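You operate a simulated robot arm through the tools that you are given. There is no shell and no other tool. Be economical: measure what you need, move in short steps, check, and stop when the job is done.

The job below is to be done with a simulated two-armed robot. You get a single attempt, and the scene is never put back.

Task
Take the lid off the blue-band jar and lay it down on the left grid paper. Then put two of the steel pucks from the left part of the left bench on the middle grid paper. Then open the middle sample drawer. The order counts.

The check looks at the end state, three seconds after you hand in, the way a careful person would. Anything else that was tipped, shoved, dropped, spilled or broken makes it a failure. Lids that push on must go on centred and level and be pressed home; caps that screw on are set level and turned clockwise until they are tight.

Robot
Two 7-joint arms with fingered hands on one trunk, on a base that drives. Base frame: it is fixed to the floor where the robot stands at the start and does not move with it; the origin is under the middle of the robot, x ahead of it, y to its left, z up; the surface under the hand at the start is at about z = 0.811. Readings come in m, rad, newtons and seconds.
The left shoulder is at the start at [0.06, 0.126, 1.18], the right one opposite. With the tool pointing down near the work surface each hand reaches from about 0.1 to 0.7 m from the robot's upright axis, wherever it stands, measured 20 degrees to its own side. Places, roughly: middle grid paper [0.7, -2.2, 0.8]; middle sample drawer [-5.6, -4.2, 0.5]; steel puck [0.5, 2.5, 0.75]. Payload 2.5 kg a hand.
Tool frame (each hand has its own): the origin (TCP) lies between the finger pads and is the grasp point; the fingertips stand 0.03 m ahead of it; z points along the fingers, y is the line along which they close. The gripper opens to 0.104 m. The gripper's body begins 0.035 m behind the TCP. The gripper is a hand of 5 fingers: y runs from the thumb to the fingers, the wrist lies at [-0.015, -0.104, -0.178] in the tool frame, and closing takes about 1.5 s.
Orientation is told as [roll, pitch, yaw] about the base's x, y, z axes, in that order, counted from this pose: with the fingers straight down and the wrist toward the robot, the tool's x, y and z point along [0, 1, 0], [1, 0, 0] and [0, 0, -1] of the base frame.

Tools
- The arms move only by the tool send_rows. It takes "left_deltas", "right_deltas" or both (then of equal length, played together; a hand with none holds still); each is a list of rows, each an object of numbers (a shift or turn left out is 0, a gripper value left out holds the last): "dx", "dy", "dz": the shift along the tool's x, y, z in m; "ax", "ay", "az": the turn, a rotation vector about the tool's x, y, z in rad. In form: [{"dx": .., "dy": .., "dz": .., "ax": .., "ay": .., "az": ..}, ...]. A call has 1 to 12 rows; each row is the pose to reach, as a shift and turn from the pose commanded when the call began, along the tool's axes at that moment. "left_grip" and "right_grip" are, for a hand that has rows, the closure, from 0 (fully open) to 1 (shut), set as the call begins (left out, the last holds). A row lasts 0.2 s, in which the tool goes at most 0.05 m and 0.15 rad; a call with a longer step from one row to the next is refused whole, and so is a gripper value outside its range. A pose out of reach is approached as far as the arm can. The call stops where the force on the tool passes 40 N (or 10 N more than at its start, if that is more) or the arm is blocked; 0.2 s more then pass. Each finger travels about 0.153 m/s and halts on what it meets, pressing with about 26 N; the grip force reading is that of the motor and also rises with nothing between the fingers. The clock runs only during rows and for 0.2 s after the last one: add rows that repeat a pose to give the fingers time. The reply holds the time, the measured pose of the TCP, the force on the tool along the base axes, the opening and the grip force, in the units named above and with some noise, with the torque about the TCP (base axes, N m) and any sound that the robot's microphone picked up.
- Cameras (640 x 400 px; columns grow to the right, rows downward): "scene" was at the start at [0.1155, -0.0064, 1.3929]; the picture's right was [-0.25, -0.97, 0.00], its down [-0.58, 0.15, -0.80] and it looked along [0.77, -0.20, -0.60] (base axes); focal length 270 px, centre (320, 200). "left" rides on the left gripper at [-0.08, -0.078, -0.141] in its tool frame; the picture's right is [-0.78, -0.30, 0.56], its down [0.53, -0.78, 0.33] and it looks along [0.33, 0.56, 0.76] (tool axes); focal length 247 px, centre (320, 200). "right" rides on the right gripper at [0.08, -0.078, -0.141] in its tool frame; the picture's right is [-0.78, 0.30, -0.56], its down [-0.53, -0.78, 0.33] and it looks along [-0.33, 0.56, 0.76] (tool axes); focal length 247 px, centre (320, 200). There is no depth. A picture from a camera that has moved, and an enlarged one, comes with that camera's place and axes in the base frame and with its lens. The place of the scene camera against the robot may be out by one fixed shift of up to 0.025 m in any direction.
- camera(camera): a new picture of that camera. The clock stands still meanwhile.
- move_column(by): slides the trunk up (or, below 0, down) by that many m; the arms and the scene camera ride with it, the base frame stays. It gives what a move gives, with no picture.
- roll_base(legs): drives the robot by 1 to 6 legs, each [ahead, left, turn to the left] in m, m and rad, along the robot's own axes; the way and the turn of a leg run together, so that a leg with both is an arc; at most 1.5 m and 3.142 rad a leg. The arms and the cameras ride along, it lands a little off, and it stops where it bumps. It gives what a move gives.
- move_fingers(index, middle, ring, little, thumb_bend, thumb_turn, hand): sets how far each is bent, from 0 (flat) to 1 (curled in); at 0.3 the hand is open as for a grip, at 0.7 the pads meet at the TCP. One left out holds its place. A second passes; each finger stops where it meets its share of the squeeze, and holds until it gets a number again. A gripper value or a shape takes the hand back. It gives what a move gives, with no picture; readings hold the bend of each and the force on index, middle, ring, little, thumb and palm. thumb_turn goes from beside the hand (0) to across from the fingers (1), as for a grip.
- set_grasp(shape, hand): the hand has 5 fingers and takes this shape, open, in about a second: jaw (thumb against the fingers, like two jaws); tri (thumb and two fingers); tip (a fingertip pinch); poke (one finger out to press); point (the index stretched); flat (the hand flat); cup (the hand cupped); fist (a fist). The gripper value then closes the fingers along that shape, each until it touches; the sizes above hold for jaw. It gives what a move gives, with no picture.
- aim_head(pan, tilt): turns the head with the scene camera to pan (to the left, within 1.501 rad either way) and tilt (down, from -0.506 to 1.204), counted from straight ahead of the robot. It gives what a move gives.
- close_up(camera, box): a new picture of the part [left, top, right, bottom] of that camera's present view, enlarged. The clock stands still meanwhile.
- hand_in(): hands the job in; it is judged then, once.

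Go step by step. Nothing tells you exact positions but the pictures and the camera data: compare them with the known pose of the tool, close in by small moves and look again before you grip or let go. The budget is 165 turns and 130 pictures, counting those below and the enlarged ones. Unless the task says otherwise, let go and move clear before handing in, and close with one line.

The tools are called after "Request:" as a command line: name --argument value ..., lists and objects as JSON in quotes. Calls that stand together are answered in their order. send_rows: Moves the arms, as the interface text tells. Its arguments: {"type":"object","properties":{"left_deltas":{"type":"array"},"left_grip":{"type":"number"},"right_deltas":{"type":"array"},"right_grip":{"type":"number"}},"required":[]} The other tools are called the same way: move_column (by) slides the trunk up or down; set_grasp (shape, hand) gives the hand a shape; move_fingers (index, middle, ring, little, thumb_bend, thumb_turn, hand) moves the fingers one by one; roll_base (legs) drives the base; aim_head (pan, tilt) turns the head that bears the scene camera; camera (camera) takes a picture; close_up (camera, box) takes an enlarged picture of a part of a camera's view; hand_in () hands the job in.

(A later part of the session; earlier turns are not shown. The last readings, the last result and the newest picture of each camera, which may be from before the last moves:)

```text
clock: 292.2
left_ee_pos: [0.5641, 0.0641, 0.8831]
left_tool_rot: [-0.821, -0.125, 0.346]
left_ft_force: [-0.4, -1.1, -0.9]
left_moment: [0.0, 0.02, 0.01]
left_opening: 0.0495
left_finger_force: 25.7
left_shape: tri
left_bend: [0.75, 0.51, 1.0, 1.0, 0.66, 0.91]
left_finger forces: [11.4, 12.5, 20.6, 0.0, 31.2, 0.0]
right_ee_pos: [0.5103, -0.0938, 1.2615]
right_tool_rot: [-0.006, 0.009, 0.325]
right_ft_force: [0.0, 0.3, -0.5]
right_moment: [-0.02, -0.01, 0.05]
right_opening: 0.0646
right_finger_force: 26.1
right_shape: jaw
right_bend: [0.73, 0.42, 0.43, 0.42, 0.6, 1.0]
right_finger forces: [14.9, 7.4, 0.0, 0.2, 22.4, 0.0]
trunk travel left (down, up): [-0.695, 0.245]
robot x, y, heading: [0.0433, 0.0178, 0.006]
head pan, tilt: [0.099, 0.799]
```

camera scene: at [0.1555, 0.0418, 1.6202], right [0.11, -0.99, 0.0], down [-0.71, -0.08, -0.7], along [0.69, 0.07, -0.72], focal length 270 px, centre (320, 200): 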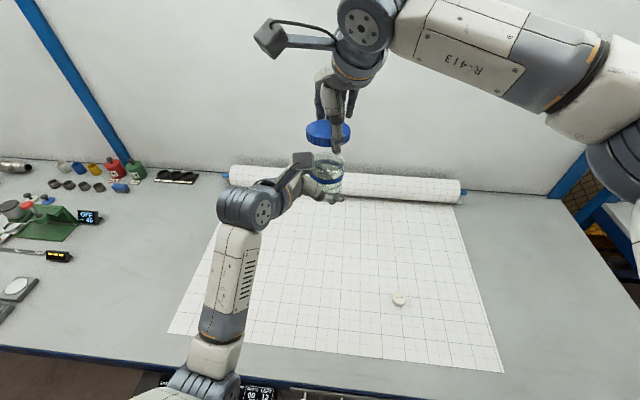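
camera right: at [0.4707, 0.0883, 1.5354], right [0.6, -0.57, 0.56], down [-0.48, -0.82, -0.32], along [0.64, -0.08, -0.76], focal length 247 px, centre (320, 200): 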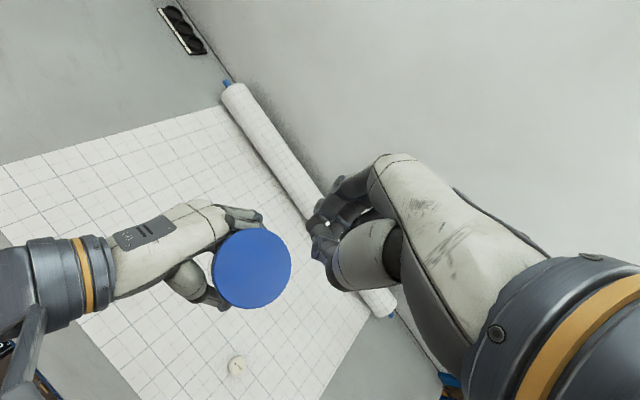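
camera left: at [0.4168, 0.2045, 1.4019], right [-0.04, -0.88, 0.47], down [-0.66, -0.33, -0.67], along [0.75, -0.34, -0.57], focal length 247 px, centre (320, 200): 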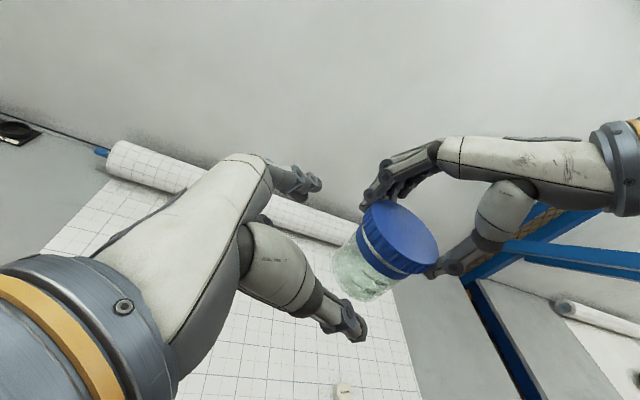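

Smooth so far. Now slow steps down to contact.

Request:
send_rows --left_deltas '[{"dx": 0.0029, "dy": -0.0005, "dz": 0.0027}, {"dx": 0.0058, "dy": -0.001, "dz": 0.0054}, {"dx": 0.0087, "dy": -0.0015, "dz": 0.0081}, {"dx": 0.0116, "dy": -0.002, "dz": 0.0108}]'

Request:
send_rows --left_deltas '[{"dx": 0.0022, "dy": -0.0004, "dz": 0.002}, {"dx": 0.0036, "dy": -0.0006, "dz": 0.0034}]'

```text
clock: 293.2
left_ee_pos: [0.5641, 0.0628, 0.8678]
left_tool_rot: [-0.824, -0.126, 0.348]
left_ft_force: [0.3, 0.7, -0.6]
left_moment: [0.01, 0.0, -0.01]
left_opening: 0.0491
left_finger_force: 26.2
left_shape: tri
left_bend: [0.75, 0.51, 1.0, 1.0, 0.66, 0.91]
left_finger forces: [11.3, 12.6, 20.6, 0.0, 31.2, 0.1]
right_ee_pos: [0.5107, -0.0948, 1.2609]
right_tool_rot: [-0.008, 0.009, 0.326]
right_ft_force: [0.3, -0.7, 0.1]
right_moment: [0.01, 0.01, -0.01]
right_opening: 0.065
right_finger_force: 26.1
right_shape: jaw
right_bend: [0.73, 0.42, 0.43, 0.42, 0.6, 1.0]
right_finger forces: [14.9, 7.4, 0.1, 0.0, 22.3, 0.0]
trunk travel left (down, up): [-0.695, 0.245]
robot x, y, heading: [0.0413, 0.0199, 0.008]
head pan, tilt: [0.099, 0.799]
```

```text
clock: 293.8
left_ee_pos: [0.5644, 0.0638, 0.8613]
left_tool_rot: [-0.823, -0.126, 0.347]
left_ft_force: [0.7, 0.6, -0.5]
left_moment: [0.02, 0.01, -0.02]
left_opening: 0.0492
left_finger_force: 26.1
left_shape: tri
left_bend: [0.75, 0.51, 1.0, 1.0, 0.66, 0.91]
left_finger forces: [11.4, 12.5, 20.7, 0.1, 31.2, 0.0]
right_ee_pos: [0.5109, -0.0942, 1.2594]
right_tool_rot: [-0.007, 0.009, 0.323]
right_ft_force: [-0.4, -0.4, 0.4]
right_moment: [-0.03, 0.0, -0.02]
right_opening: 0.0648
right_finger_force: 26.1
right_shape: jaw
right_bend: [0.73, 0.42, 0.43, 0.42, 0.6, 1.0]
right_finger forces: [14.9, 7.4, 0.1, 0.0, 22.4, 0.1]
trunk travel left (down, up): [-0.695, 0.245]
robot x, y, heading: [0.0444, 0.0172, 0.011]
head pan, tilt: [0.099, 0.799]
```

No contact yet at z 0.861; continuing in 2 mm steps.

Request:
send_rows --left_deltas '[{"dx": 0.0015, "dy": -0.0002, "dz": 0.0014}, {"dx": 0.0029, "dy": -0.0005, "dz": 0.0027}]'

Request:
send_rows --left_deltas '[{"dx": 0.0015, "dy": -0.0002, "dz": 0.0014}, {"dx": 0.0029, "dy": -0.0005, "dz": 0.0027}]'

Request:
send_rows --left_deltas '[{"dx": 0.0015, "dy": -0.0002, "dz": 0.0014}, {"dx": 0.0022, "dy": -0.0004, "dz": 0.002}]'

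```text
clock: 294.4
left_ee_pos: [0.5646, 0.0634, 0.8587]
left_tool_rot: [-0.822, -0.126, 0.346]
left_ft_force: [0.0, -1.3, -0.5]
left_moment: [0.02, 0.04, -0.02]
left_opening: 0.049
left_finger_force: 25.4
left_shape: tri
left_bend: [0.75, 0.51, 1.0, 1.0, 0.66, 0.91]
left_finger forces: [11.3, 12.5, 20.5, 0.1, 31.3, 0.1]
right_ee_pos: [0.5116, -0.0924, 1.261]
right_tool_rot: [-0.007, 0.01, 0.325]
right_ft_force: [0.7, -0.4, -0.4]
right_moment: [0.02, -0.01, -0.02]
right_opening: 0.0649
right_finger_force: 26.1
right_shape: jaw
right_bend: [0.73, 0.42, 0.43, 0.42, 0.6, 1.0]
right_finger forces: [14.9, 7.4, 0.0, 0.1, 22.4, 0.1]
trunk travel left (down, up): [-0.695, 0.245]
robot x, y, heading: [0.0438, 0.019, 0.009]
head pan, tilt: [0.099, 0.799]
```

```text
clock: 295.0
left_ee_pos: [0.5652, 0.064, 0.854]
left_tool_rot: [-0.823, -0.124, 0.347]
left_ft_force: [0.2, -0.2, -0.6]
left_moment: [0.02, 0.01, 0.01]
left_opening: 0.0492
left_finger_force: 25.9
left_shape: tri
left_bend: [0.75, 0.51, 1.0, 1.0, 0.66, 0.91]
left_finger forces: [11.4, 12.4, 20.5, 0.0, 31.3, 0.0]
right_ee_pos: [0.5108, -0.0948, 1.2601]
right_tool_rot: [-0.007, 0.01, 0.324]
right_ft_force: [0.6, -0.1, 0.0]
right_moment: [-0.01, 0.01, -0.01]
right_opening: 0.0651
right_finger_force: 26.0
right_shape: jaw
right_bend: [0.73, 0.42, 0.43, 0.42, 0.6, 1.0]
right_finger forces: [14.9, 7.4, 0.0, 0.1, 22.5, 0.1]
trunk travel left (down, up): [-0.695, 0.245]
robot x, y, heading: [0.0435, 0.0178, 0.009]
head pan, tilt: [0.099, 0.799]
```

```text
clock: 295.6
left_ee_pos: [0.5652, 0.0635, 0.8506]
left_tool_rot: [-0.823, -0.127, 0.349]
left_ft_force: [0.1, -0.5, -0.2]
left_moment: [0.03, -0.01, 0.0]
left_opening: 0.049
left_finger_force: 25.6
left_shape: tri
left_bend: [0.75, 0.51, 1.0, 1.0, 0.66, 0.91]
left_finger forces: [11.5, 12.5, 20.6, 0.0, 31.2, 0.0]
right_ee_pos: [0.5116, -0.0939, 1.2615]
right_tool_rot: [-0.006, 0.009, 0.325]
right_ft_force: [1.3, -0.1, -0.5]
right_moment: [0.01, 0.01, -0.01]
right_opening: 0.0649
right_finger_force: 26.2
right_shape: jaw
right_bend: [0.73, 0.42, 0.43, 0.42, 0.6, 1.0]
right_finger forces: [14.8, 7.3, 0.0, 0.1, 22.4, 0.0]
trunk travel left (down, up): [-0.695, 0.245]
robot x, y, heading: [0.0424, 0.0208, 0.008]
head pan, tilt: [0.099, 0.799]
```

Still free at 0.8506; more 2–3 mm steps.

Request:
send_rows --left_deltas '[{"dx": 0.0015, "dy": -0.0002, "dz": 0.0014}, {"dx": 0.0022, "dy": -0.0004, "dz": 0.002}]'

Request:
send_rows --left_deltas '[{"dx": 0.0015, "dy": -0.0002, "dz": 0.0014}, {"dx": 0.0018, "dy": -0.0003, "dz": 0.0017}]'

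Request:
send_rows --left_deltas '[{"dx": 0.0015, "dy": -0.0002, "dz": 0.0014}, {"dx": 0.0018, "dy": -0.0003, "dz": 0.0017}]'

```text
clock: 296.2
left_ee_pos: [0.5635, 0.0633, 0.8481]
left_tool_rot: [-0.823, -0.124, 0.345]
left_ft_force: [0.2, 0.4, -0.1]
left_moment: [0.01, 0.0, -0.01]
left_opening: 0.0493
left_finger_force: 26.2
left_shape: tri
left_bend: [0.75, 0.51, 1.0, 1.0, 0.66, 0.91]
left_finger forces: [11.5, 12.5, 20.7, 0.0, 31.2, 0.0]
right_ee_pos: [0.5115, -0.0936, 1.2602]
right_tool_rot: [-0.007, 0.007, 0.326]
right_ft_force: [0.2, -0.5, 0.1]
right_moment: [0.0, -0.01, -0.07]
right_opening: 0.0651
right_finger_force: 26.1
right_shape: jaw
right_bend: [0.73, 0.42, 0.43, 0.42, 0.6, 1.0]
right_finger forces: [14.9, 7.3, 0.0, 0.0, 22.4, 0.1]
trunk travel left (down, up): [-0.695, 0.245]
robot x, y, heading: [0.0414, 0.0197, 0.007]
head pan, tilt: [0.099, 0.799]
```

```text
clock: 296.8
left_ee_pos: [0.565, 0.0632, 0.8452]
left_tool_rot: [-0.822, -0.125, 0.348]
left_ft_force: [0.7, 0.6, -0.8]
left_moment: [-0.01, -0.02, -0.01]
left_opening: 0.0492
left_finger_force: 26.2
left_shape: tri
left_bend: [0.75, 0.51, 1.0, 1.0, 0.66, 0.91]
left_finger forces: [11.5, 12.6, 20.5, 0.0, 31.1, 0.0]
right_ee_pos: [0.5113, -0.0941, 1.2596]
right_tool_rot: [-0.008, 0.009, 0.327]
right_ft_force: [-0.1, 0.1, -1.1]
right_moment: [-0.01, 0.0, 0.03]
right_opening: 0.0652
right_finger_force: 26.2
right_shape: jaw
right_bend: [0.73, 0.42, 0.43, 0.42, 0.6, 1.0]
right_finger forces: [15.0, 7.4, 0.0, 0.1, 22.3, 0.1]
trunk travel left (down, up): [-0.695, 0.245]
robot x, y, heading: [0.0444, 0.0188, 0.008]
head pan, tilt: [0.099, 0.799]
```

```text
clock: 297.4
left_ee_pos: [0.5648, 0.0629, 0.8432]
left_tool_rot: [-0.82, -0.127, 0.345]
left_ft_force: [-0.6, 0.1, -0.9]
left_moment: [0.02, -0.03, -0.01]
left_opening: 0.0489
left_finger_force: 25.9
left_shape: tri
left_bend: [0.75, 0.51, 1.0, 1.0, 0.66, 0.91]
left_finger forces: [11.5, 12.5, 20.5, 0.0, 31.2, 0.0]
right_ee_pos: [0.5114, -0.0938, 1.2606]
right_tool_rot: [-0.007, 0.009, 0.326]
right_ft_force: [0.5, 0.3, -0.2]
right_moment: [0.02, 0.03, 0.0]
right_opening: 0.065
right_finger_force: 26.0
right_shape: jaw
right_bend: [0.73, 0.42, 0.43, 0.42, 0.6, 1.0]
right_finger forces: [14.9, 7.4, 0.0, 0.1, 22.4, 0.0]
trunk travel left (down, up): [-0.695, 0.245]
robot x, y, heading: [0.0446, 0.0136, 0.008]
head pan, tilt: [0.099, 0.799]
```

Request:
send_rows --left_deltas '[{"dx": 0.0015, "dy": -0.0002, "dz": 0.0014}, {"dx": 0.0018, "dy": -0.0003, "dz": 0.0017}]'

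Request:
send_rows --left_deltas '[{"dx": 0.0015, "dy": -0.0002, "dz": 0.0014}, {"dx": 0.0018, "dy": -0.0003, "dz": 0.0017}]'

Request:
send_rows --left_deltas '[{"dx": 0.0015, "dy": -0.0002, "dz": 0.0014}, {"dx": 0.0018, "dy": -0.0003, "dz": 0.0017}]'

```text
clock: 298.0
left_ee_pos: [0.5647, 0.0636, 0.8402]
left_tool_rot: [-0.823, -0.127, 0.346]
left_ft_force: [-0.3, 0.5, -1.1]
left_moment: [0.0, -0.03, 0.02]
left_opening: 0.0494
left_finger_force: 25.8
left_shape: tri
left_bend: [0.75, 0.51, 1.0, 1.0, 0.66, 0.91]
left_finger forces: [11.5, 12.6, 20.5, 0.1, 31.2, 0.0]
right_ee_pos: [0.5113, -0.0937, 1.2609]
right_tool_rot: [-0.006, 0.008, 0.325]
right_ft_force: [0.7, 1.0, -0.1]
right_moment: [0.0, 0.04, 0.0]
right_opening: 0.065
right_finger_force: 25.9
right_shape: jaw
right_bend: [0.73, 0.42, 0.43, 0.42, 0.6, 1.0]
right_finger forces: [14.9, 7.4, 0.0, 0.1, 22.3, 0.1]
trunk travel left (down, up): [-0.695, 0.245]
robot x, y, heading: [0.0446, 0.0168, 0.008]
head pan, tilt: [0.099, 0.799]
```

```text
clock: 298.6
left_ee_pos: [0.5655, 0.0632, 0.8386]
left_tool_rot: [-0.823, -0.127, 0.347]
left_ft_force: [-0.2, 0.0, 1.8]
left_moment: [-0.01, -0.05, 0.03]
left_opening: 0.0492
left_finger_force: 25.7
left_shape: tri
left_bend: [0.75, 0.51, 1.0, 1.0, 0.66, 0.91]
left_finger forces: [11.3, 14.6, 20.3, 0.0, 31.2, 0.0]
right_ee_pos: [0.5108, -0.0942, 1.2608]
right_tool_rot: [-0.009, 0.009, 0.324]
right_ft_force: [0.1, 0.5, -0.4]
right_moment: [0.01, -0.02, 0.02]
right_opening: 0.065
right_finger_force: 25.8
right_shape: jaw
right_bend: [0.73, 0.42, 0.43, 0.42, 0.6, 1.0]
right_finger forces: [14.9, 7.4, 0.0, 0.1, 22.4, 0.0]
trunk travel left (down, up): [-0.695, 0.245]
robot x, y, heading: [0.0453, 0.0162, 0.002]
head pan, tilt: [0.099, 0.799]
```

```text
clock: 299.2
left_ee_pos: [0.5655, 0.0642, 0.8384]
left_tool_rot: [-0.826, -0.13, 0.349]
left_ft_force: [-2.0, 1.7, 8.8]
left_moment: [0.02, -0.25, 0.06]
left_opening: 0.0493
left_finger_force: 26.3
left_shape: tri
left_bend: [0.75, 0.51, 1.0, 1.0, 0.66, 0.91]
left_finger forces: [10.8, 24.4, 19.8, 0.1, 31.5, 0.0]
right_ee_pos: [0.51, -0.0937, 1.2614]
right_tool_rot: [-0.006, 0.009, 0.325]
right_ft_force: [0.6, 0.3, 0.3]
right_moment: [-0.01, 0.0, -0.01]
right_opening: 0.065
right_finger_force: 25.8
right_shape: jaw
right_bend: [0.73, 0.42, 0.43, 0.42, 0.6, 1.0]
right_finger forces: [15.0, 7.4, 0.0, 0.0, 22.5, 0.1]
trunk travel left (down, up): [-0.695, 0.245]
robot x, y, heading: [0.0426, 0.0152, 0.012]
head pan, tilt: [0.099, 0.799]
```

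Light finger contact; the jar's bottom is a few mm above the paper. I open only the thumb first so the jar settles without the fingers pushing, shift the fingers off it, then withdraw.

Request:
move_fingers --hand "left" --thumb_bend 0.35

Request:
send_rows --left_deltas '[{"dy": 0.003, "dz": -0.001, "dx": -0.001}, {"dy": 0.007, "dz": -0.002, "dx": -0.002}, {"dy": 0.012, "dz": -0.003, "dx": -0.003}]'

Request:
close_up --camera "scene" --box '[240, 160, 400, 260]'

```text
clock: 300.2
left_ee_pos: [0.5669, 0.0624, 0.8385]
left_tool_rot: [-0.824, -0.129, 0.349]
left_ft_force: [5.8, 1.7, 13.2]
left_moment: [-0.25, 0.08, 0.03]
left_opening: 0.0621
left_finger_force: 22.9
left_shape: fingers
left_bend: [0.75, 0.53, 1.0, 1.0, 0.35, 0.96]
left_finger forces: [7.4, 13.3, 10.1, 0.0, 15.8, 0.0]
right_ee_pos: [0.5102, -0.0944, 1.2604]
right_tool_rot: [-0.006, 0.009, 0.326]
right_ft_force: [0.7, -1.0, 0.3]
right_moment: [0.0, 0.0, -0.02]
right_opening: 0.0649
right_finger_force: 26.3
right_shape: jaw
right_bend: [0.73, 0.42, 0.43, 0.42, 0.6, 1.0]
right_finger forces: [14.9, 7.5, 0.0, 0.0, 22.4, 0.1]
trunk travel left (down, up): [-0.695, 0.245]
robot x, y, heading: [0.0398, 0.0201, 0.005]
head pan, tilt: [0.099, 0.799]
```

```text
clock: 301.0
left_ee_pos: [0.5742, 0.0688, 0.8378]
left_tool_rot: [-0.82, -0.12, 0.345]
left_ft_force: [0.1, -1.2, 1.4]
left_moment: [-0.12, 0.11, 0.01]
left_opening: 0.0644
left_finger_force: 17.9
left_shape: fingers
left_bend: [0.75, 0.54, 1.0, 1.0, 0.32, 0.97]
left_finger forces: [5.9, 8.7, 10.8, 0.1, 10.1, 0.1]
right_ee_pos: [0.5112, -0.0926, 1.2599]
right_tool_rot: [-0.007, 0.01, 0.324]
right_ft_force: [0.7, 0.3, -0.7]
right_moment: [0.0, 0.03, 0.0]
right_opening: 0.0649
right_finger_force: 25.5
right_shape: jaw
right_bend: [0.73, 0.42, 0.43, 0.42, 0.6, 1.0]
right_finger forces: [14.8, 7.4, 0.0, 0.0, 22.4, 0.1]
trunk travel left (down, up): [-0.695, 0.245]
robot x, y, heading: [0.0447, 0.0194, 0.007]
head pan, tilt: [0.099, 0.799]
```

```text
4.00 times, centred on (320, 210) of scene
camera zoom: at [0.1555, 0.0419, 1.5], right [0.11, -0.99, 0.0], down [-0.71, -0.08, -0.7], along [0.69, 0.07, -0.72], focal length 1080 px, centre (320, 160)
```

zoom: 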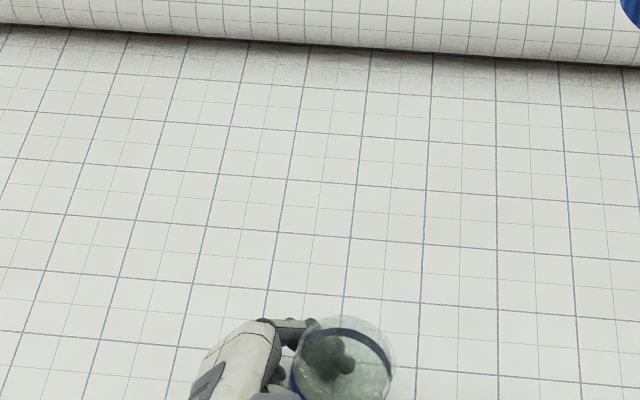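

The open jar stands upright. I open the hand fully with a slight lift, then withdraw along the approach line.

Request:
send_rows --left_deltas '[{"dx": -0.003, "dz": -0.003}, {"dx": -0.006, "dz": -0.006}, {"dx": -0.007, "dz": -0.007}, {"dx": -0.007, "dz": -0.007}, {"dx": -0.007, "dz": -0.007}]' --left_grip 0

Request:
send_rows --left_deltas '[{"dz": -0.02, "dy": 0.003}, {"dz": -0.05, "dy": 0.006}, {"dz": -0.09, "dy": 0.01}, {"dz": -0.13, "dy": 0.01}, {"dz": -0.17, "dy": 0.01}]'

```text
clock: 302.2
left_ee_pos: [0.5742, 0.0674, 0.8508]
left_tool_rot: [-0.822, -0.128, 0.347]
left_ft_force: [-0.6, 0.4, 0.5]
left_moment: [0.03, -0.01, 0.01]
left_opening: 0.1037
left_finger_force: 0.0
left_shape: tri
left_bend: [0.3, 0.3, 0.99, 0.99, 0.3, 0.98]
left_finger forces: [0.1, 0.0, 0.3, 0.0, 0.0, 0.0]
right_ee_pos: [0.511, -0.0937, 1.2608]
right_tool_rot: [-0.007, 0.009, 0.325]
right_ft_force: [0.7, -0.4, -0.2]
right_moment: [0.01, -0.01, 0.01]
right_opening: 0.0652
right_finger_force: 25.9
right_shape: jaw
right_bend: [0.73, 0.42, 0.43, 0.42, 0.6, 1.0]
right_finger forces: [14.8, 7.4, 0.0, 0.0, 22.4, 0.0]
trunk travel left (down, up): [-0.695, 0.245]
robot x, y, heading: [0.0399, 0.0164, 0.005]
head pan, tilt: [0.099, 0.799]
```

```text
clock: 303.4
left_ee_pos: [0.5273, 0.1826, 0.9659]
left_tool_rot: [-0.821, -0.124, 0.345]
left_ft_force: [0.7, 1.2, -0.2]
left_moment: [0.02, 0.01, -0.01]
left_opening: 0.1039
left_finger_force: 0.1
left_shape: tri
left_bend: [0.3, 0.3, 0.99, 0.99, 0.3, 0.98]
left_finger forces: [0.0, 0.1, 0.0, 0.0, 0.1, 0.0]
right_ee_pos: [0.5113, -0.0929, 1.2602]
right_tool_rot: [-0.006, 0.009, 0.324]
right_ft_force: [-0.3, -0.4, 0.1]
right_moment: [0.01, 0.0, 0.01]
right_opening: 0.0651
right_finger_force: 26.1
right_shape: jaw
right_bend: [0.73, 0.42, 0.43, 0.42, 0.6, 1.0]
right_finger forces: [15.0, 7.3, 0.1, 0.0, 22.4, 0.1]
trunk travel left (down, up): [-0.695, 0.245]
robot x, y, heading: [0.0398, 0.0155, 0.009]
head pan, tilt: [0.099, 0.799]
```

Jar released and left hand clear. Now I take the lid to a free spot on the same paper, about (0.63, -0.08), and lower it.

Request:
send_rows --right_deltas '[{"dx": -0.0085, "dy": 0.039}, {"dx": -0.017, "dy": 0.078}, {"dx": -0.0256, "dy": 0.117}, {"dx": -0.0256, "dy": 0.117, "dz": 0.045}, {"dx": -0.0256, "dy": 0.117, "dz": 0.09}, {"dx": -0.0256, "dy": 0.117, "dz": 0.135}, {"dx": -0.0256, "dy": 0.117, "dz": 0.18}, {"dx": -0.0256, "dy": 0.117, "dz": 0.225}, {"dx": -0.0256, "dy": 0.117, "dz": 0.27}, {"dx": -0.0256, "dy": 0.117, "dz": 0.315}, {"dx": -0.0256, "dy": 0.117, "dz": 0.36}, {"dx": -0.0256, "dy": 0.117, "dz": 0.395}]'

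Request:
send_rows --right_deltas '[{"dz": 0.004}, {"dz": 0.008}, {"dz": 0.012}]'

Request:
send_rows --right_deltas '[{"dz": 0.003}, {"dz": 0.005}]'

```text
clock: 306.0
left_ee_pos: [0.5283, 0.1829, 0.9662]
left_tool_rot: [-0.822, -0.126, 0.347]
left_ft_force: [0.1, -0.2, 0.3]
left_moment: [0.02, -0.01, 0.04]
left_opening: 0.1036
left_finger_force: 0.0
left_shape: tri
left_bend: [0.3, 0.3, 0.99, 0.99, 0.3, 0.98]
left_finger forces: [0.0, 0.0, 0.0, 0.0, 0.0, 0.0]
right_ee_pos: [0.6274, -0.0854, 0.8648]
right_tool_rot: [-0.009, 0.008, 0.325]
right_ft_force: [-0.8, -0.1, -0.2]
right_moment: [-0.02, 0.0, 0.0]
right_opening: 0.0645
right_finger_force: 26.0
right_shape: jaw
right_bend: [0.73, 0.42, 0.43, 0.42, 0.61, 1.0]
right_finger forces: [15.1, 7.3, 0.1, 0.0, 22.2, 0.0]
trunk travel left (down, up): [-0.695, 0.245]
robot x, y, heading: [0.0435, 0.0207, 0.006]
head pan, tilt: [0.099, 0.799]
```

```text
clock: 306.8
left_ee_pos: [0.5265, 0.1829, 0.9663]
left_tool_rot: [-0.822, -0.126, 0.346]
left_ft_force: [0.8, -1.0, -0.1]
left_moment: [0.01, -0.04, -0.02]
left_opening: 0.1038
left_finger_force: 0.1
left_shape: tri
left_bend: [0.3, 0.3, 0.99, 0.99, 0.3, 0.98]
left_finger forces: [0.0, 0.0, 0.0, 0.0, 0.1, 0.1]
right_ee_pos: [0.6287, -0.0853, 0.8528]
right_tool_rot: [-0.007, 0.009, 0.325]
right_ft_force: [-0.5, -0.2, -0.2]
right_moment: [-0.01, 0.01, 0.0]
right_opening: 0.0649
right_finger_force: 26.0
right_shape: jaw
right_bend: [0.73, 0.42, 0.43, 0.42, 0.61, 1.0]
right_finger forces: [15.2, 7.3, 0.0, 0.1, 22.2, 0.0]
trunk travel left (down, up): [-0.695, 0.245]
robot x, y, heading: [0.0443, 0.0169, 0.006]
head pan, tilt: [0.099, 0.799]
```

```text
clock: 307.4
left_ee_pos: [0.5272, 0.1837, 0.9666]
left_tool_rot: [-0.822, -0.125, 0.348]
left_ft_force: [-0.2, 0.0, -0.7]
left_moment: [-0.02, -0.03, 0.0]
left_opening: 0.1036
left_finger_force: 0.1
left_shape: tri
left_bend: [0.3, 0.3, 0.99, 0.99, 0.3, 0.98]
left_finger forces: [0.0, 0.0, 0.0, 0.1, 0.0, 0.0]
right_ee_pos: [0.6266, -0.0845, 0.848]
right_tool_rot: [-0.008, 0.01, 0.325]
right_ft_force: [0.4, -0.4, 0.0]
right_moment: [0.03, -0.03, -0.01]
right_opening: 0.0646
right_finger_force: 26.1
right_shape: jaw
right_bend: [0.73, 0.42, 0.43, 0.42, 0.61, 1.0]
right_finger forces: [15.2, 7.3, 0.1, 0.0, 22.1, 0.1]
trunk travel left (down, up): [-0.695, 0.245]
robot x, y, heading: [0.0414, 0.0163, 0.007]
head pan, tilt: [0.099, 0.799]
```

Continuing down to contact, then releasing.

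Request:
send_rows --right_deltas '[{"dz": 0.002}, {"dz": 0.004}]'

Request:
send_rows --right_deltas '[{"dz": 0.002}, {"dz": 0.003}]'

Request:
send_rows --right_deltas '[{"dz": 0}, {"dz": 0}, {"dz": 0}, {"dz": 0}]' --right_grip 0

Request:
send_rows --right_deltas '[{"dz": -0.02}, {"dz": -0.06}, {"dz": -0.1}, {"dz": -0.14}, {"dz": -0.18}, {"dz": -0.22}]'

Request:
send_rows --left_deltas '[{"dz": -0.03}, {"dz": -0.06}, {"dz": -0.09}]'

Request:
close_up --camera "scene" --box '[220, 140, 460, 290]'

```text
clock: 308.0
left_ee_pos: [0.5275, 0.1824, 0.9664]
left_tool_rot: [-0.823, -0.126, 0.348]
left_ft_force: [0.4, -1.4, 0.4]
left_moment: [0.02, -0.02, 0.02]
left_opening: 0.1036
left_finger_force: 0.1
left_shape: tri
left_bend: [0.3, 0.3, 0.99, 0.99, 0.3, 0.98]
left_finger forces: [0.1, 0.1, 0.2, 0.1, 0.1, 0.1]
right_ee_pos: [0.6271, -0.0833, 0.8431]
right_tool_rot: [-0.006, 0.009, 0.325]
right_ft_force: [0.3, -0.9, -0.2]
right_moment: [0.0, 0.03, 0.02]
right_opening: 0.0647
right_finger_force: 25.3
right_shape: jaw
right_bend: [0.73, 0.42, 0.43, 0.42, 0.61, 1.0]
right_finger forces: [15.1, 7.3, 0.0, 0.0, 22.3, 0.0]
trunk travel left (down, up): [-0.695, 0.245]
robot x, y, heading: [0.0464, 0.0196, 0.007]
head pan, tilt: [0.099, 0.799]
```

```text
clock: 308.6
left_ee_pos: [0.5272, 0.1823, 0.9674]
left_tool_rot: [-0.823, -0.126, 0.347]
left_ft_force: [0.2, 1.3, 0.3]
left_moment: [-0.02, -0.02, 0.0]
left_opening: 0.1037
left_finger_force: 0.1
left_shape: tri
left_bend: [0.3, 0.3, 0.99, 0.99, 0.3, 0.98]
left_finger forces: [0.0, 0.0, 0.0, 0.0, 0.1, 0.1]
right_ee_pos: [0.6277, -0.0849, 0.8427]
right_tool_rot: [-0.008, 0.005, 0.323]
right_ft_force: [-1.0, -1.0, 6.8]
right_moment: [0.08, -0.26, 0.0]
right_opening: 0.0645
right_finger_force: 26.2
right_shape: jaw
right_bend: [0.73, 0.42, 0.43, 0.42, 0.61, 1.0]
right_finger forces: [18.8, 12.7, 0.0, 0.1, 23.1, 0.0]
trunk travel left (down, up): [-0.695, 0.245]
robot x, y, heading: [0.0434, 0.0178, 0.005]
head pan, tilt: [0.099, 0.799]
```

```text
clock: 309.6
left_ee_pos: [0.5258, 0.1837, 0.9678]
left_tool_rot: [-0.825, -0.127, 0.348]
left_ft_force: [-0.5, 0.2, 0.1]
left_moment: [-0.02, 0.02, -0.01]
left_opening: 0.1037
left_finger_force: 0.1
left_shape: tri
left_bend: [0.3, 0.3, 0.99, 0.99, 0.3, 0.98]
left_finger forces: [0.0, 0.0, 0.1, 0.1, 0.0, 0.0]
right_ee_pos: [0.6265, -0.0838, 0.842]
right_tool_rot: [-0.005, 0.007, 0.324]
right_ft_force: [-3.5, -1.8, 11.8]
right_moment: [0.05, -0.56, -0.02]
right_opening: 0.1005
right_finger_force: 0.0
right_shape: jaw
right_bend: [0.3, 0.31, 0.3, 0.3, 0.3, 0.98]
right_finger forces: [0.0, 12.4, 0.1, 0.0, 0.1, 0.0]
trunk travel left (down, up): [-0.695, 0.245]
robot x, y, heading: [0.0425, 0.0195, 0.008]
head pan, tilt: [0.099, 0.799]
```

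```text
clock: 311.0
left_ee_pos: [0.5274, 0.1829, 0.9669]
left_tool_rot: [-0.823, -0.126, 0.346]
left_ft_force: [-0.2, -0.8, 0.1]
left_moment: [0.02, 0.03, 0.01]
left_opening: 0.1036
left_finger_force: 0.1
left_shape: tri
left_bend: [0.3, 0.3, 0.99, 0.99, 0.3, 0.98]
left_finger forces: [0.1, 0.0, 0.0, 0.1, 0.1, 0.0]
right_ee_pos: [0.6301, -0.085, 1.059]
right_tool_rot: [-0.006, 0.008, 0.324]
right_ft_force: [-0.7, 0.0, 0.2]
right_moment: [0.02, 0.0, 0.02]
right_opening: 0.1039
right_finger_force: 0.0
right_shape: jaw
right_bend: [0.3, 0.3, 0.3, 0.3, 0.3, 0.98]
right_finger forces: [0.0, 0.1, 0.0, 0.1, 0.1, 0.0]
trunk travel left (down, up): [-0.695, 0.245]
robot x, y, heading: [0.0454, 0.0161, 0.004]
head pan, tilt: [0.099, 0.799]
```

```text
clock: 311.8
left_ee_pos: [0.4979, 0.243, 1.029]
left_tool_rot: [-0.822, -0.127, 0.346]
left_ft_force: [-0.2, 0.3, 0.0]
left_moment: [-0.03, 0.0, -0.02]
left_opening: 0.1039
left_finger_force: 0.1
left_shape: tri
left_bend: [0.3, 0.3, 0.99, 0.99, 0.3, 0.98]
left_finger forces: [0.1, 0.1, 0.0, 0.0, 0.1, 0.0]
right_ee_pos: [0.6292, -0.0833, 1.0607]
right_tool_rot: [-0.007, 0.008, 0.325]
right_ft_force: [0.2, 0.6, 0.1]
right_moment: [0.03, -0.03, -0.02]
right_opening: 0.1039
right_finger_force: 0.1
right_shape: jaw
right_bend: [0.3, 0.3, 0.3, 0.3, 0.3, 0.98]
right_finger forces: [0.1, 0.0, 0.1, 0.1, 0.1, 0.0]
trunk travel left (down, up): [-0.695, 0.245]
robot x, y, heading: [0.0419, 0.0164, 0.008]
head pan, tilt: [0.099, 0.799]
```

```text
2.67 times, centred on (340, 215) of scene
camera zoom: at [0.1552, 0.0421, 1.5002], right [0.11, -0.99, 0.0], down [-0.71, -0.08, -0.7], along [0.69, 0.07, -0.72], focal length 720 px, centre (267, 160)
```

zoom: 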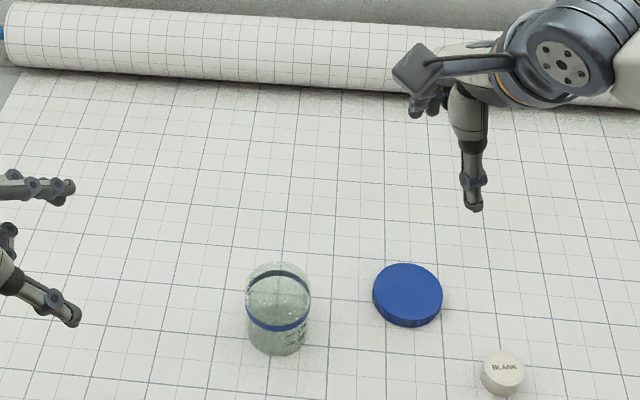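

The lid lies flat on the left paper and the jar stands open, upright and unspilled: step one done. With four pictures left, next I reset the left hand to fingers-down and drive along the bench to the pucks (one for each hand).

Request:
send_rows --left_deltas '[{"ax": 0.021, "ay": 0.137, "az": -0.009}, {"ax": 0.042, "ay": 0.274, "az": -0.017}, {"ax": 0.063, "ay": 0.411, "az": -0.026}, {"ax": 0.084, "ay": 0.548, "az": -0.035}, {"ax": 0.105, "ay": 0.685, "az": -0.043}, {"ax": 0.126, "ay": 0.822, "az": -0.052}]'

Request:
set_grasp --hand "left" --shape "jaw"

Request:
send_rows --left_deltas '[{"az": 0.12, "dz": -0.02}, {"az": 0.24, "dz": -0.04}, {"az": 0.347, "dz": -0.06}]' --right_deltas '[{"az": 0.11, "dz": -0.02}, {"az": 0.22, "dz": -0.04}, {"az": 0.32, "dz": -0.06}]'

Request:
roll_base --legs '[[-0.33, 0, 0], [0, 1.3, 0], [0, 1.2, 0]]'

```text
clock: 313.2
left_ee_pos: [0.4974, 0.2432, 1.0281]
left_tool_rot: [0.002, 0.007, 0.344]
left_ft_force: [-0.2, 0.2, 0.4]
left_moment: [0.02, 0.0, 0.0]
left_opening: 0.104
left_finger_force: 0.0
left_shape: tri
left_bend: [0.3, 0.3, 0.99, 0.99, 0.3, 0.98]
left_finger forces: [0.0, 0.0, 0.1, 0.1, 0.0, 0.1]
right_ee_pos: [0.6289, -0.0836, 1.0588]
right_tool_rot: [-0.008, 0.008, 0.326]
right_ft_force: [0.5, -0.2, 1.1]
right_moment: [-0.01, 0.02, 0.01]
right_opening: 0.1036
right_finger_force: 0.0
right_shape: jaw
right_bend: [0.3, 0.3, 0.3, 0.3, 0.3, 0.98]
right_finger forces: [0.0, 0.0, 0.1, 0.0, 0.0, 0.1]
trunk travel left (down, up): [-0.695, 0.245]
robot x, y, heading: [0.0418, 0.0181, 0.005]
head pan, tilt: [0.099, 0.799]
```

```text
clock: 314.1
left_ee_pos: [0.4973, 0.242, 1.0286]
left_tool_rot: [0.0, 0.008, 0.344]
left_ft_force: [-0.8, 0.2, 0.4]
left_moment: [0.0, -0.01, 0.0]
left_opening: 0.1036
left_finger_force: 0.2
left_shape: jaw
left_bend: [0.3, 0.3, 0.3, 0.3, 0.3, 0.98]
left_finger forces: [0.1, 0.0, 0.1, 0.0, 0.0, 0.0]
right_ee_pos: [0.6297, -0.084, 1.0603]
right_tool_rot: [-0.006, 0.009, 0.326]
right_ft_force: [0.0, -0.3, -0.3]
right_moment: [0.03, -0.03, 0.03]
right_opening: 0.1036
right_finger_force: 0.0
right_shape: jaw
right_bend: [0.3, 0.3, 0.3, 0.3, 0.3, 0.98]
right_finger forces: [0.0, 0.0, 0.0, 0.0, 0.0, 0.0]
trunk travel left (down, up): [-0.695, 0.245]
robot x, y, heading: [0.0439, 0.0191, 0.005]
head pan, tilt: [0.099, 0.799]
```

```text
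clock: 314.9
left_ee_pos: [0.4989, 0.2435, 1.0879]
left_tool_rot: [-0.001, 0.008, -0.007]
left_ft_force: [-0.3, 0.1, 0.4]
left_moment: [0.05, 0.0, 0.02]
left_opening: 0.1035
left_finger_force: 0.0
left_shape: jaw
left_bend: [0.3, 0.3, 0.3, 0.3, 0.3, 0.98]
left_finger forces: [0.0, 0.0, 0.1, 0.0, 0.1, 0.1]
right_ee_pos: [0.6296, -0.0826, 1.1213]
right_tool_rot: [-0.011, 0.007, 0.002]
right_ft_force: [0.7, 0.9, 0.4]
right_moment: [0.0, -0.04, 0.0]
right_opening: 0.1038
right_finger_force: 0.1
right_shape: jaw
right_bend: [0.3, 0.3, 0.3, 0.3, 0.3, 0.98]
right_finger forces: [0.0, 0.1, 0.0, 0.0, 0.1, 0.1]
trunk travel left (down, up): [-0.695, 0.245]
robot x, y, heading: [0.043, 0.0157, 0.007]
head pan, tilt: [0.099, 0.799]
```

```text
clock: 329.0
left_ee_pos: [0.159, 2.7489, 1.0873]
left_tool_rot: [-0.002, 0.008, -0.009]
left_ft_force: [-0.4, -0.1, -0.4]
left_moment: [-0.03, 0.0, -0.01]
left_opening: 0.1038
left_finger_force: 0.1
left_shape: jaw
left_bend: [0.3, 0.3, 0.3, 0.3, 0.3, 0.98]
left_finger forces: [0.0, 0.0, 0.1, 0.1, 0.1, 0.0]
right_ee_pos: [0.2888, 2.4234, 1.1202]
right_tool_rot: [-0.009, 0.007, -0.001]
right_ft_force: [-0.4, -0.1, 0.0]
right_moment: [-0.03, 0.02, 0.01]
right_opening: 0.1037
right_finger_force: 0.1
right_shape: jaw
right_bend: [0.3, 0.3, 0.3, 0.3, 0.3, 0.98]
right_finger forces: [0.1, 0.1, 0.0, 0.1, 0.0, 0.0]
trunk travel left (down, up): [-0.695, 0.245]
robot x, y, heading: [-0.3006, 2.5255, 0.001]
head pan, tilt: [0.099, 0.799]
```

Arrived beside the left bench's far part. I move up to the bench and take one enlarged picture of the pucks.

Request:
roll_base --legs '[[0.27, 0, 0]]'

Request:
aim_head --pan 0.1 --tilt 0.8

Request:
close_up --camera "scene" --box '[64, 60, 576, 380]'

```text
clock: 330.9
left_ee_pos: [0.4291, 2.7477, 1.0878]
left_tool_rot: [-0.002, 0.007, -0.007]
left_ft_force: [-0.1, -0.4, 1.1]
left_moment: [0.03, -0.02, 0.03]
left_opening: 0.1041
left_finger_force: 0.1
left_shape: jaw
left_bend: [0.3, 0.3, 0.3, 0.3, 0.3, 0.98]
left_finger forces: [0.0, 0.0, 0.1, 0.0, 0.0, 0.1]
right_ee_pos: [0.5594, 2.4237, 1.1204]
right_tool_rot: [-0.01, 0.007, -0.002]
right_ft_force: [0.3, -1.1, -0.1]
right_moment: [0.0, 0.01, -0.01]
right_opening: 0.1036
right_finger_force: 0.0
right_shape: jaw
right_bend: [0.3, 0.3, 0.3, 0.3, 0.3, 0.98]
right_finger forces: [0.0, 0.1, 0.0, 0.0, 0.0, 0.1]
trunk travel left (down, up): [-0.695, 0.245]
robot x, y, heading: [-0.0248, 2.5299, 0.0]
head pan, tilt: [0.099, 0.799]
```

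```text
clock: 331.5
left_ee_pos: [0.4277, 2.7488, 1.0868]
left_tool_rot: [-0.001, 0.007, -0.009]
left_ft_force: [-0.7, 0.1, 0.7]
left_moment: [0.0, -0.04, -0.01]
left_opening: 0.1039
left_finger_force: 0.0
left_shape: jaw
left_bend: [0.3, 0.3, 0.3, 0.3, 0.3, 0.98]
left_finger forces: [0.0, 0.0, 0.0, 0.0, 0.1, 0.0]
right_ee_pos: [0.5589, 2.4236, 1.1213]
right_tool_rot: [-0.008, 0.007, -0.002]
right_ft_force: [0.2, 0.2, -0.3]
right_moment: [0.0, -0.01, 0.0]
right_opening: 0.1037
right_finger_force: 0.0
right_shape: jaw
right_bend: [0.3, 0.3, 0.3, 0.3, 0.3, 0.98]
right_finger forces: [0.1, 0.0, 0.0, 0.1, 0.1, 0.0]
trunk travel left (down, up): [-0.695, 0.245]
robot x, y, heading: [-0.027, 2.5255, 0.001]
head pan, tilt: [0.099, 0.799]
```

```text
1.25 times, centred on (320, 220) of scene
camera zoom: at [0.0844, 2.5501, 1.5002], right [0.1, -0.99, 0.0], down [-0.71, -0.07, -0.7], along [0.69, 0.07, -0.72], focal length 338 px, centre (320, 175)
```

zoom: 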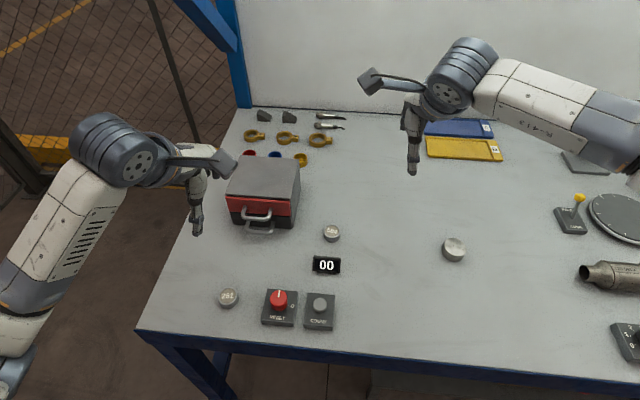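

Three steel pucks are visible, clear of neighbours at about (0.364, 2.748), (0.536, 2.553) and (0.532, 2.277). I'll take the first with the left hand and the third with the right; moving both above, then down.

Request:
send_rows --left_deltas '[{"dy": -0.02}, {"dy": -0.04}, {"dy": -0.064}, {"dy": -0.064}, {"dy": -0.064, "dz": 0.04}, {"dy": -0.064, "dz": 0.08}, {"dy": -0.064, "dz": 0.12}, {"dy": -0.064, "dz": 0.16}, {"dy": -0.064, "dz": 0.19}]' --right_deltas '[{"dx": -0.04, "dy": -0.007}, {"dx": -0.08, "dy": -0.014}, {"dx": -0.12, "dy": -0.022}, {"dx": -0.1466, "dy": -0.0274}, {"dx": -0.1466, "dy": -0.0274, "dz": 0.045}, {"dx": -0.1466, "dy": -0.0274, "dz": 0.09}, {"dx": -0.1466, "dy": -0.0274, "dz": 0.135}, {"dx": -0.1466, "dy": -0.0274, "dz": 0.18}, {"dx": -0.1466, "dy": -0.0274, "dz": 0.22}]'

Request:
send_rows --left_deltas '[{"dz": 0.015}, {"dz": 0.03}, {"dz": 0.042}, {"dz": 0.049}]' --right_deltas '[{"dz": 0.015}, {"dz": 0.03}, {"dz": 0.045}, {"dz": 0.053}]'

```text
clock: 333.5
left_ee_pos: [0.3649, 2.7491, 0.8969]
left_tool_rot: [-0.002, 0.006, -0.01]
left_ft_force: [0.6, 0.9, -0.2]
left_moment: [0.03, 0.01, 0.0]
left_opening: 0.1041
left_finger_force: 0.0
left_shape: jaw
left_bend: [0.3, 0.3, 0.3, 0.3, 0.3, 0.98]
left_finger forces: [0.1, 0.0, 0.0, 0.1, 0.0, 0.0]
right_ee_pos: [0.5294, 2.2758, 0.9016]
right_tool_rot: [-0.009, 0.005, 0.0]
right_ft_force: [0.5, 0.1, 0.4]
right_moment: [0.0, 0.01, 0.01]
right_opening: 0.1035
right_finger_force: 0.0
right_shape: jaw
right_bend: [0.3, 0.3, 0.3, 0.3, 0.3, 0.98]
right_finger forces: [0.0, 0.1, 0.0, 0.0, 0.0, 0.0]
trunk travel left (down, up): [-0.695, 0.245]
robot x, y, heading: [-0.03, 2.5257, 0.004]
head pan, tilt: [0.099, 0.799]
```

```text
clock: 334.5
left_ee_pos: [0.3627, 2.7497, 0.8479]
left_tool_rot: [-0.002, 0.007, -0.011]
left_ft_force: [-0.3, 0.6, -0.1]
left_moment: [0.01, -0.01, 0.0]
left_opening: 0.1036
left_finger_force: 0.0
left_shape: jaw
left_bend: [0.3, 0.3, 0.3, 0.3, 0.3, 0.98]
left_finger forces: [0.0, 0.1, 0.0, 0.0, 0.1, 0.1]
right_ee_pos: [0.5291, 2.2739, 0.8492]
right_tool_rot: [-0.008, 0.006, 0.001]
right_ft_force: [0.5, -0.5, 0.2]
right_moment: [0.0, -0.01, 0.0]
right_opening: 0.1035
right_finger_force: 0.0
right_shape: jaw
right_bend: [0.3, 0.3, 0.3, 0.3, 0.3, 0.98]
right_finger forces: [0.1, 0.0, 0.0, 0.1, 0.1, 0.1]
trunk travel left (down, up): [-0.695, 0.245]
robot x, y, heading: [-0.0256, 2.5263, 0.002]
head pan, tilt: [0.099, 0.799]
```

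No contact on the way down. Closing both hands and reading the openings.

Request:
send_rows --left_deltas '[{"dz": 0}, {"dz": 0}, {"dz": 0}, {"dz": 0}, {"dz": 0}, {"dz": 0}, {"dz": 0}, {"dz": 0}, {"dz": 0}]' --right_deltas '[{"dz": 0}, {"dz": 0}, {"dz": 0}, {"dz": 0}, {"dz": 0}, {"dz": 0}, {"dz": 0}, {"dz": 0}, {"dz": 0}]' --left_grip 1 --right_grip 1

```text
clock: 336.5
left_ee_pos: [0.3632, 2.7496, 0.8478]
left_tool_rot: [-0.002, 0.006, -0.009]
left_ft_force: [-0.7, -0.2, 0.3]
left_moment: [0.0, -0.02, -0.02]
left_opening: 0.0318
left_finger_force: 26.2
left_shape: jaw
left_bend: [0.73, 0.46, 0.53, 0.5, 0.75, 1.0]
left_finger forces: [15.5, 4.6, 0.5, 0.1, 21.4, 0.0]
right_ee_pos: [0.5292, 2.2732, 0.8494]
right_tool_rot: [-0.009, 0.008, -0.001]
right_ft_force: [-0.1, -0.7, -0.6]
right_moment: [0.0, 0.03, 0.01]
right_opening: 0.0425
right_finger_force: 26.1
right_shape: jaw
right_bend: [0.74, 0.44, 0.46, 0.43, 0.75, 1.0]
right_finger forces: [13.2, 7.6, 0.0, 0.0, 22.1, 0.0]
trunk travel left (down, up): [-0.695, 0.245]
robot x, y, heading: [-0.024, 2.53, -0.001]
head pan, tilt: [0.099, 0.799]
```

Both hands have closed on something (32 and 43 mm). I lift both and check the grip persists.

Request:
send_rows --left_deltas '[{"dz": -0.01}, {"dz": -0.03}, {"dz": -0.07}, {"dz": -0.11}, {"dz": -0.15}, {"dz": -0.19}, {"dz": -0.23}]' --right_deltas '[{"dz": -0.01}, {"dz": -0.03}, {"dz": -0.07}, {"dz": -0.11}, {"dz": -0.15}, {"dz": -0.19}, {"dz": -0.23}]'

Request:
roll_base --legs '[[-0.28, 0, 0]]'

```text
clock: 338.1
left_ee_pos: [0.3629, 2.7495, 1.079]
left_tool_rot: [-0.003, 0.008, -0.009]
left_ft_force: [1.1, -0.5, -0.5]
left_moment: [-0.05, 0.01, -0.01]
left_opening: 0.0317
left_finger_force: 26.2
left_shape: jaw
left_bend: [0.73, 0.46, 0.54, 0.5, 0.75, 1.0]
left_finger forces: [15.0, 4.3, 1.8, 0.0, 21.4, 0.1]
right_ee_pos: [0.5292, 2.2766, 1.0797]
right_tool_rot: [-0.01, 0.007, 0.001]
right_ft_force: [0.1, -0.8, -4.2]
right_moment: [-0.01, 0.01, 0.01]
right_opening: 0.042
right_finger_force: 26.2
right_shape: jaw
right_bend: [0.74, 0.44, 0.46, 0.43, 0.75, 1.0]
right_finger forces: [13.8, 7.8, 0.0, 0.1, 21.9, 0.1]
trunk travel left (down, up): [-0.695, 0.245]
robot x, y, heading: [-0.0268, 2.5283, 0.002]
head pan, tilt: [0.099, 0.799]
```

```text
clock: 340.0
left_ee_pos: [0.0875, 2.7502, 1.0797]
left_tool_rot: [-0.003, 0.007, -0.008]
left_ft_force: [0.0, 0.4, 0.1]
left_moment: [0.03, 0.04, 0.0]
left_opening: 0.0314
left_finger_force: 25.9
left_shape: jaw
left_bend: [0.73, 0.46, 0.54, 0.5, 0.75, 1.0]
left_finger forces: [15.1, 4.4, 1.8, 0.0, 21.4, 0.1]
right_ee_pos: [0.2544, 2.2769, 1.0774]
right_tool_rot: [-0.008, 0.008, 0.001]
right_ft_force: [0.3, 0.0, -3.4]
right_moment: [0.0, 0.02, 0.0]
right_opening: 0.0419
right_finger_force: 26.2
right_shape: jaw
right_bend: [0.74, 0.44, 0.46, 0.43, 0.75, 1.0]
right_finger forces: [13.8, 7.7, 0.0, 0.0, 21.9, 0.0]
trunk travel left (down, up): [-0.695, 0.245]
robot x, y, heading: [-0.3055, 2.5244, -0.0]
head pan, tilt: [0.099, 0.799]
```

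The right puck has clear weight (≈0.4 kg), but the left object feels light. I spend one picture to check what the left hand holds and how the remaining puck looks.

Request:
close_up --camera "scene" --box '[160, 150, 400, 300]'

```text
2.67 times, centred on (280, 225) of scene
camera zoom: at [-0.1913, 2.5495, 1.5002], right [0.1, -0.99, 0.0], down [-0.71, -0.07, -0.7], along [0.69, 0.07, -0.72], focal length 720 px, centre (427, 133)
```

zoom: 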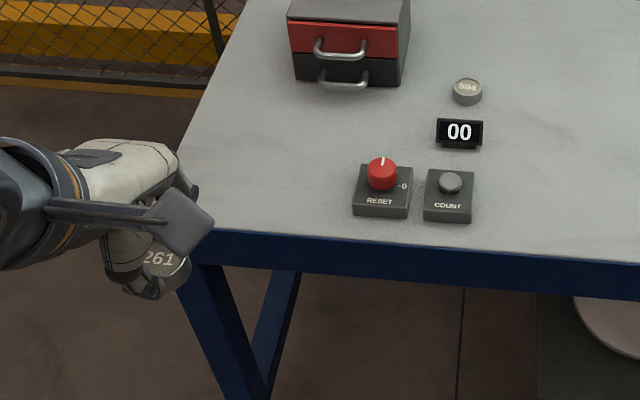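

The left hand holds a numbered steel puck ("261"); the other numbered one ("584") is its match, while the plain heavier one in my right hand may be a different item. I'll put the plain one back exactly where it was and take 584 instead.

Request:
roll_base --legs '[[0.28, 0, 0]]'

```text
clock: 342.0
left_ee_pos: [0.3699, 2.7512, 1.0782]
left_tool_rot: [-0.003, 0.007, -0.007]
left_ft_force: [0.5, -0.1, -0.7]
left_moment: [0.0, -0.02, 0.01]
left_opening: 0.0315
left_finger_force: 25.5
left_shape: jaw
left_bend: [0.73, 0.46, 0.54, 0.5, 0.75, 1.0]
left_finger forces: [15.0, 4.6, 1.9, 0.0, 21.3, 0.1]
right_ee_pos: [0.5368, 2.2786, 1.0784]
right_tool_rot: [-0.009, 0.008, 0.0]
right_ft_force: [0.3, 0.2, -3.0]
right_moment: [0.01, 0.04, 0.0]
right_opening: 0.042
right_finger_force: 26.5
right_shape: jaw
right_bend: [0.74, 0.44, 0.46, 0.43, 0.75, 1.0]
right_finger forces: [13.8, 7.9, 0.0, 0.0, 21.9, 0.0]
trunk travel left (down, up): [-0.695, 0.245]
robot x, y, heading: [-0.0208, 2.5289, 0.003]
head pan, tilt: [0.099, 0.799]
```

Lowering the plain puck at its original spot.

Request:
send_rows --right_deltas '[{"dx": -0.0054, "dy": -0.0076, "dz": 0.03}, {"dx": -0.0054, "dy": -0.0076, "dz": 0.075}, {"dx": -0.0054, "dy": -0.0076, "dz": 0.12}, {"dx": -0.0054, "dy": -0.0076, "dz": 0.165}, {"dx": -0.0054, "dy": -0.0076, "dz": 0.205}, {"dx": -0.0054, "dy": -0.0076, "dz": 0.222}, {"dx": -0.0054, "dy": -0.0076, "dz": 0.228}]'

Request:
send_rows --right_deltas '[{"dz": 0.001}, {"dz": 0.001}, {"dz": 0.001}, {"dz": 0.001}]' --right_grip 0

Request:
send_rows --right_deltas '[{"dz": -0.03}, {"dz": -0.07}, {"dz": -0.11}, {"dz": -0.15}, {"dz": -0.18, "az": -0.12}, {"dz": -0.18, "az": -0.26}, {"dz": -0.18, "az": -0.4}, {"dz": -0.18, "az": -0.54}, {"dz": -0.18, "az": -0.68}, {"dz": -0.18, "az": -0.8}]'

```text
clock: 343.6
left_ee_pos: [0.3699, 2.7511, 1.0776]
left_tool_rot: [-0.001, 0.006, -0.005]
left_ft_force: [0.0, -0.1, -1.2]
left_moment: [0.02, 0.02, 0.0]
left_opening: 0.0318
left_finger_force: 25.6
left_shape: jaw
left_bend: [0.73, 0.46, 0.54, 0.5, 0.75, 1.0]
left_finger forces: [14.9, 4.5, 1.9, 0.0, 21.4, 0.0]
right_ee_pos: [0.5266, 2.2697, 0.851]
right_tool_rot: [-0.009, 0.006, 0.0]
right_ft_force: [0.2, 1.0, -2.6]
right_moment: [0.05, 0.03, 0.0]
right_opening: 0.0421
right_finger_force: 26.6
right_shape: jaw
right_bend: [0.74, 0.44, 0.46, 0.43, 0.75, 1.0]
right_finger forces: [13.9, 7.7, 0.0, 0.0, 21.8, 0.0]
trunk travel left (down, up): [-0.695, 0.245]
robot x, y, heading: [-0.0191, 2.5257, 0.005]
head pan, tilt: [0.099, 0.799]
```

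```text
clock: 344.6
left_ee_pos: [0.3693, 2.7516, 1.0795]
left_tool_rot: [-0.001, 0.007, -0.006]
left_ft_force: [-0.3, 0.3, -0.5]
left_moment: [0.02, -0.02, -0.04]
left_opening: 0.0319
left_finger_force: 26.3
left_shape: jaw
left_bend: [0.73, 0.46, 0.54, 0.5, 0.75, 1.0]
left_finger forces: [15.1, 4.5, 1.8, 0.0, 21.5, 0.0]
right_ee_pos: [0.5277, 2.2694, 0.8491]
right_tool_rot: [-0.008, 0.008, -0.001]
right_ft_force: [0.4, 0.3, -0.5]
right_moment: [0.02, 0.01, 0.02]
right_opening: 0.1037
right_finger_force: 0.1
right_shape: jaw
right_bend: [0.3, 0.3, 0.3, 0.3, 0.3, 0.98]
right_finger forces: [0.0, 0.0, 0.0, 0.0, 0.1, 0.0]
trunk travel left (down, up): [-0.695, 0.245]
robot x, y, heading: [-0.0247, 2.5263, 0.006]
head pan, tilt: [0.099, 0.799]
```

```text
clock: 346.8
left_ee_pos: [0.3698, 2.7502, 1.0787]
left_tool_rot: [-0.001, 0.008, -0.008]
left_ft_force: [0.3, 0.5, -0.8]
left_moment: [-0.03, 0.0, 0.02]
left_opening: 0.0317
left_finger_force: 25.5
left_shape: jaw
left_bend: [0.73, 0.46, 0.54, 0.5, 0.75, 1.0]
left_finger forces: [15.0, 4.5, 1.8, 0.0, 21.5, 0.1]
right_ee_pos: [0.511, 2.2978, 1.036]
right_tool_rot: [-0.042, -0.007, 0.485]
right_ft_force: [0.0, 0.0, 0.3]
right_moment: [-0.01, -0.02, 0.0]
right_opening: 0.1038
right_finger_force: 0.1
right_shape: jaw
right_bend: [0.3, 0.3, 0.3, 0.3, 0.3, 0.98]
right_finger forces: [0.0, 0.1, 0.1, 0.1, 0.1, 0.0]
right hand out of reach, approached as far as the arm can: row 7, 8, 9, 10
trunk travel left (down, up): [-0.695, 0.245]
robot x, y, heading: [-0.0212, 2.5232, 0.003]
head pan, tilt: [0.099, 0.799]
```

Plain puck is back in place. Now the right hand goes above puck 584 at (0.537, 2.551).

Request:
send_rows --right_deltas '[{"dx": 0.035, "dy": 0.023}, {"dx": 0.07, "dy": 0.047}, {"dx": 0.106, "dy": 0.07, "ax": -0.01, "ay": 0.018}, {"dx": 0.141, "dy": 0.094, "ax": -0.02, "ay": 0.037}, {"dx": 0.177, "dy": 0.118, "ax": -0.02, "ay": 0.037, "az": -0.1}, {"dx": 0.212, "dy": 0.141, "ax": -0.02, "ay": 0.037, "az": -0.2}, {"dx": 0.212, "dy": 0.141, "ax": -0.02, "ay": 0.037, "az": -0.3}]'

```text
clock: 348.4
left_ee_pos: [0.3691, 2.7501, 1.0777]
left_tool_rot: [0.002, 0.007, -0.006]
left_ft_force: [-0.1, -0.2, -0.7]
left_moment: [0.02, 0.01, -0.01]
left_opening: 0.0319
left_finger_force: 26.5
left_shape: jaw
left_bend: [0.73, 0.46, 0.54, 0.5, 0.75, 1.0]
left_finger forces: [15.1, 4.5, 2.0, 0.1, 21.4, 0.1]
right_ee_pos: [0.5384, 2.5512, 1.029]
right_tool_rot: [-0.009, -0.019, 0.785]
right_ft_force: [-0.2, 0.0, 0.5]
right_moment: [0.01, -0.01, -0.02]
right_opening: 0.104
right_finger_force: 0.1
right_shape: jaw
right_bend: [0.3, 0.3, 0.3, 0.3, 0.3, 0.98]
right_finger forces: [0.0, 0.0, 0.2, 0.0, 0.0, 0.1]
trunk travel left (down, up): [-0.695, 0.245]
robot x, y, heading: [-0.0217, 2.528, 0.001]
head pan, tilt: [0.099, 0.799]
```

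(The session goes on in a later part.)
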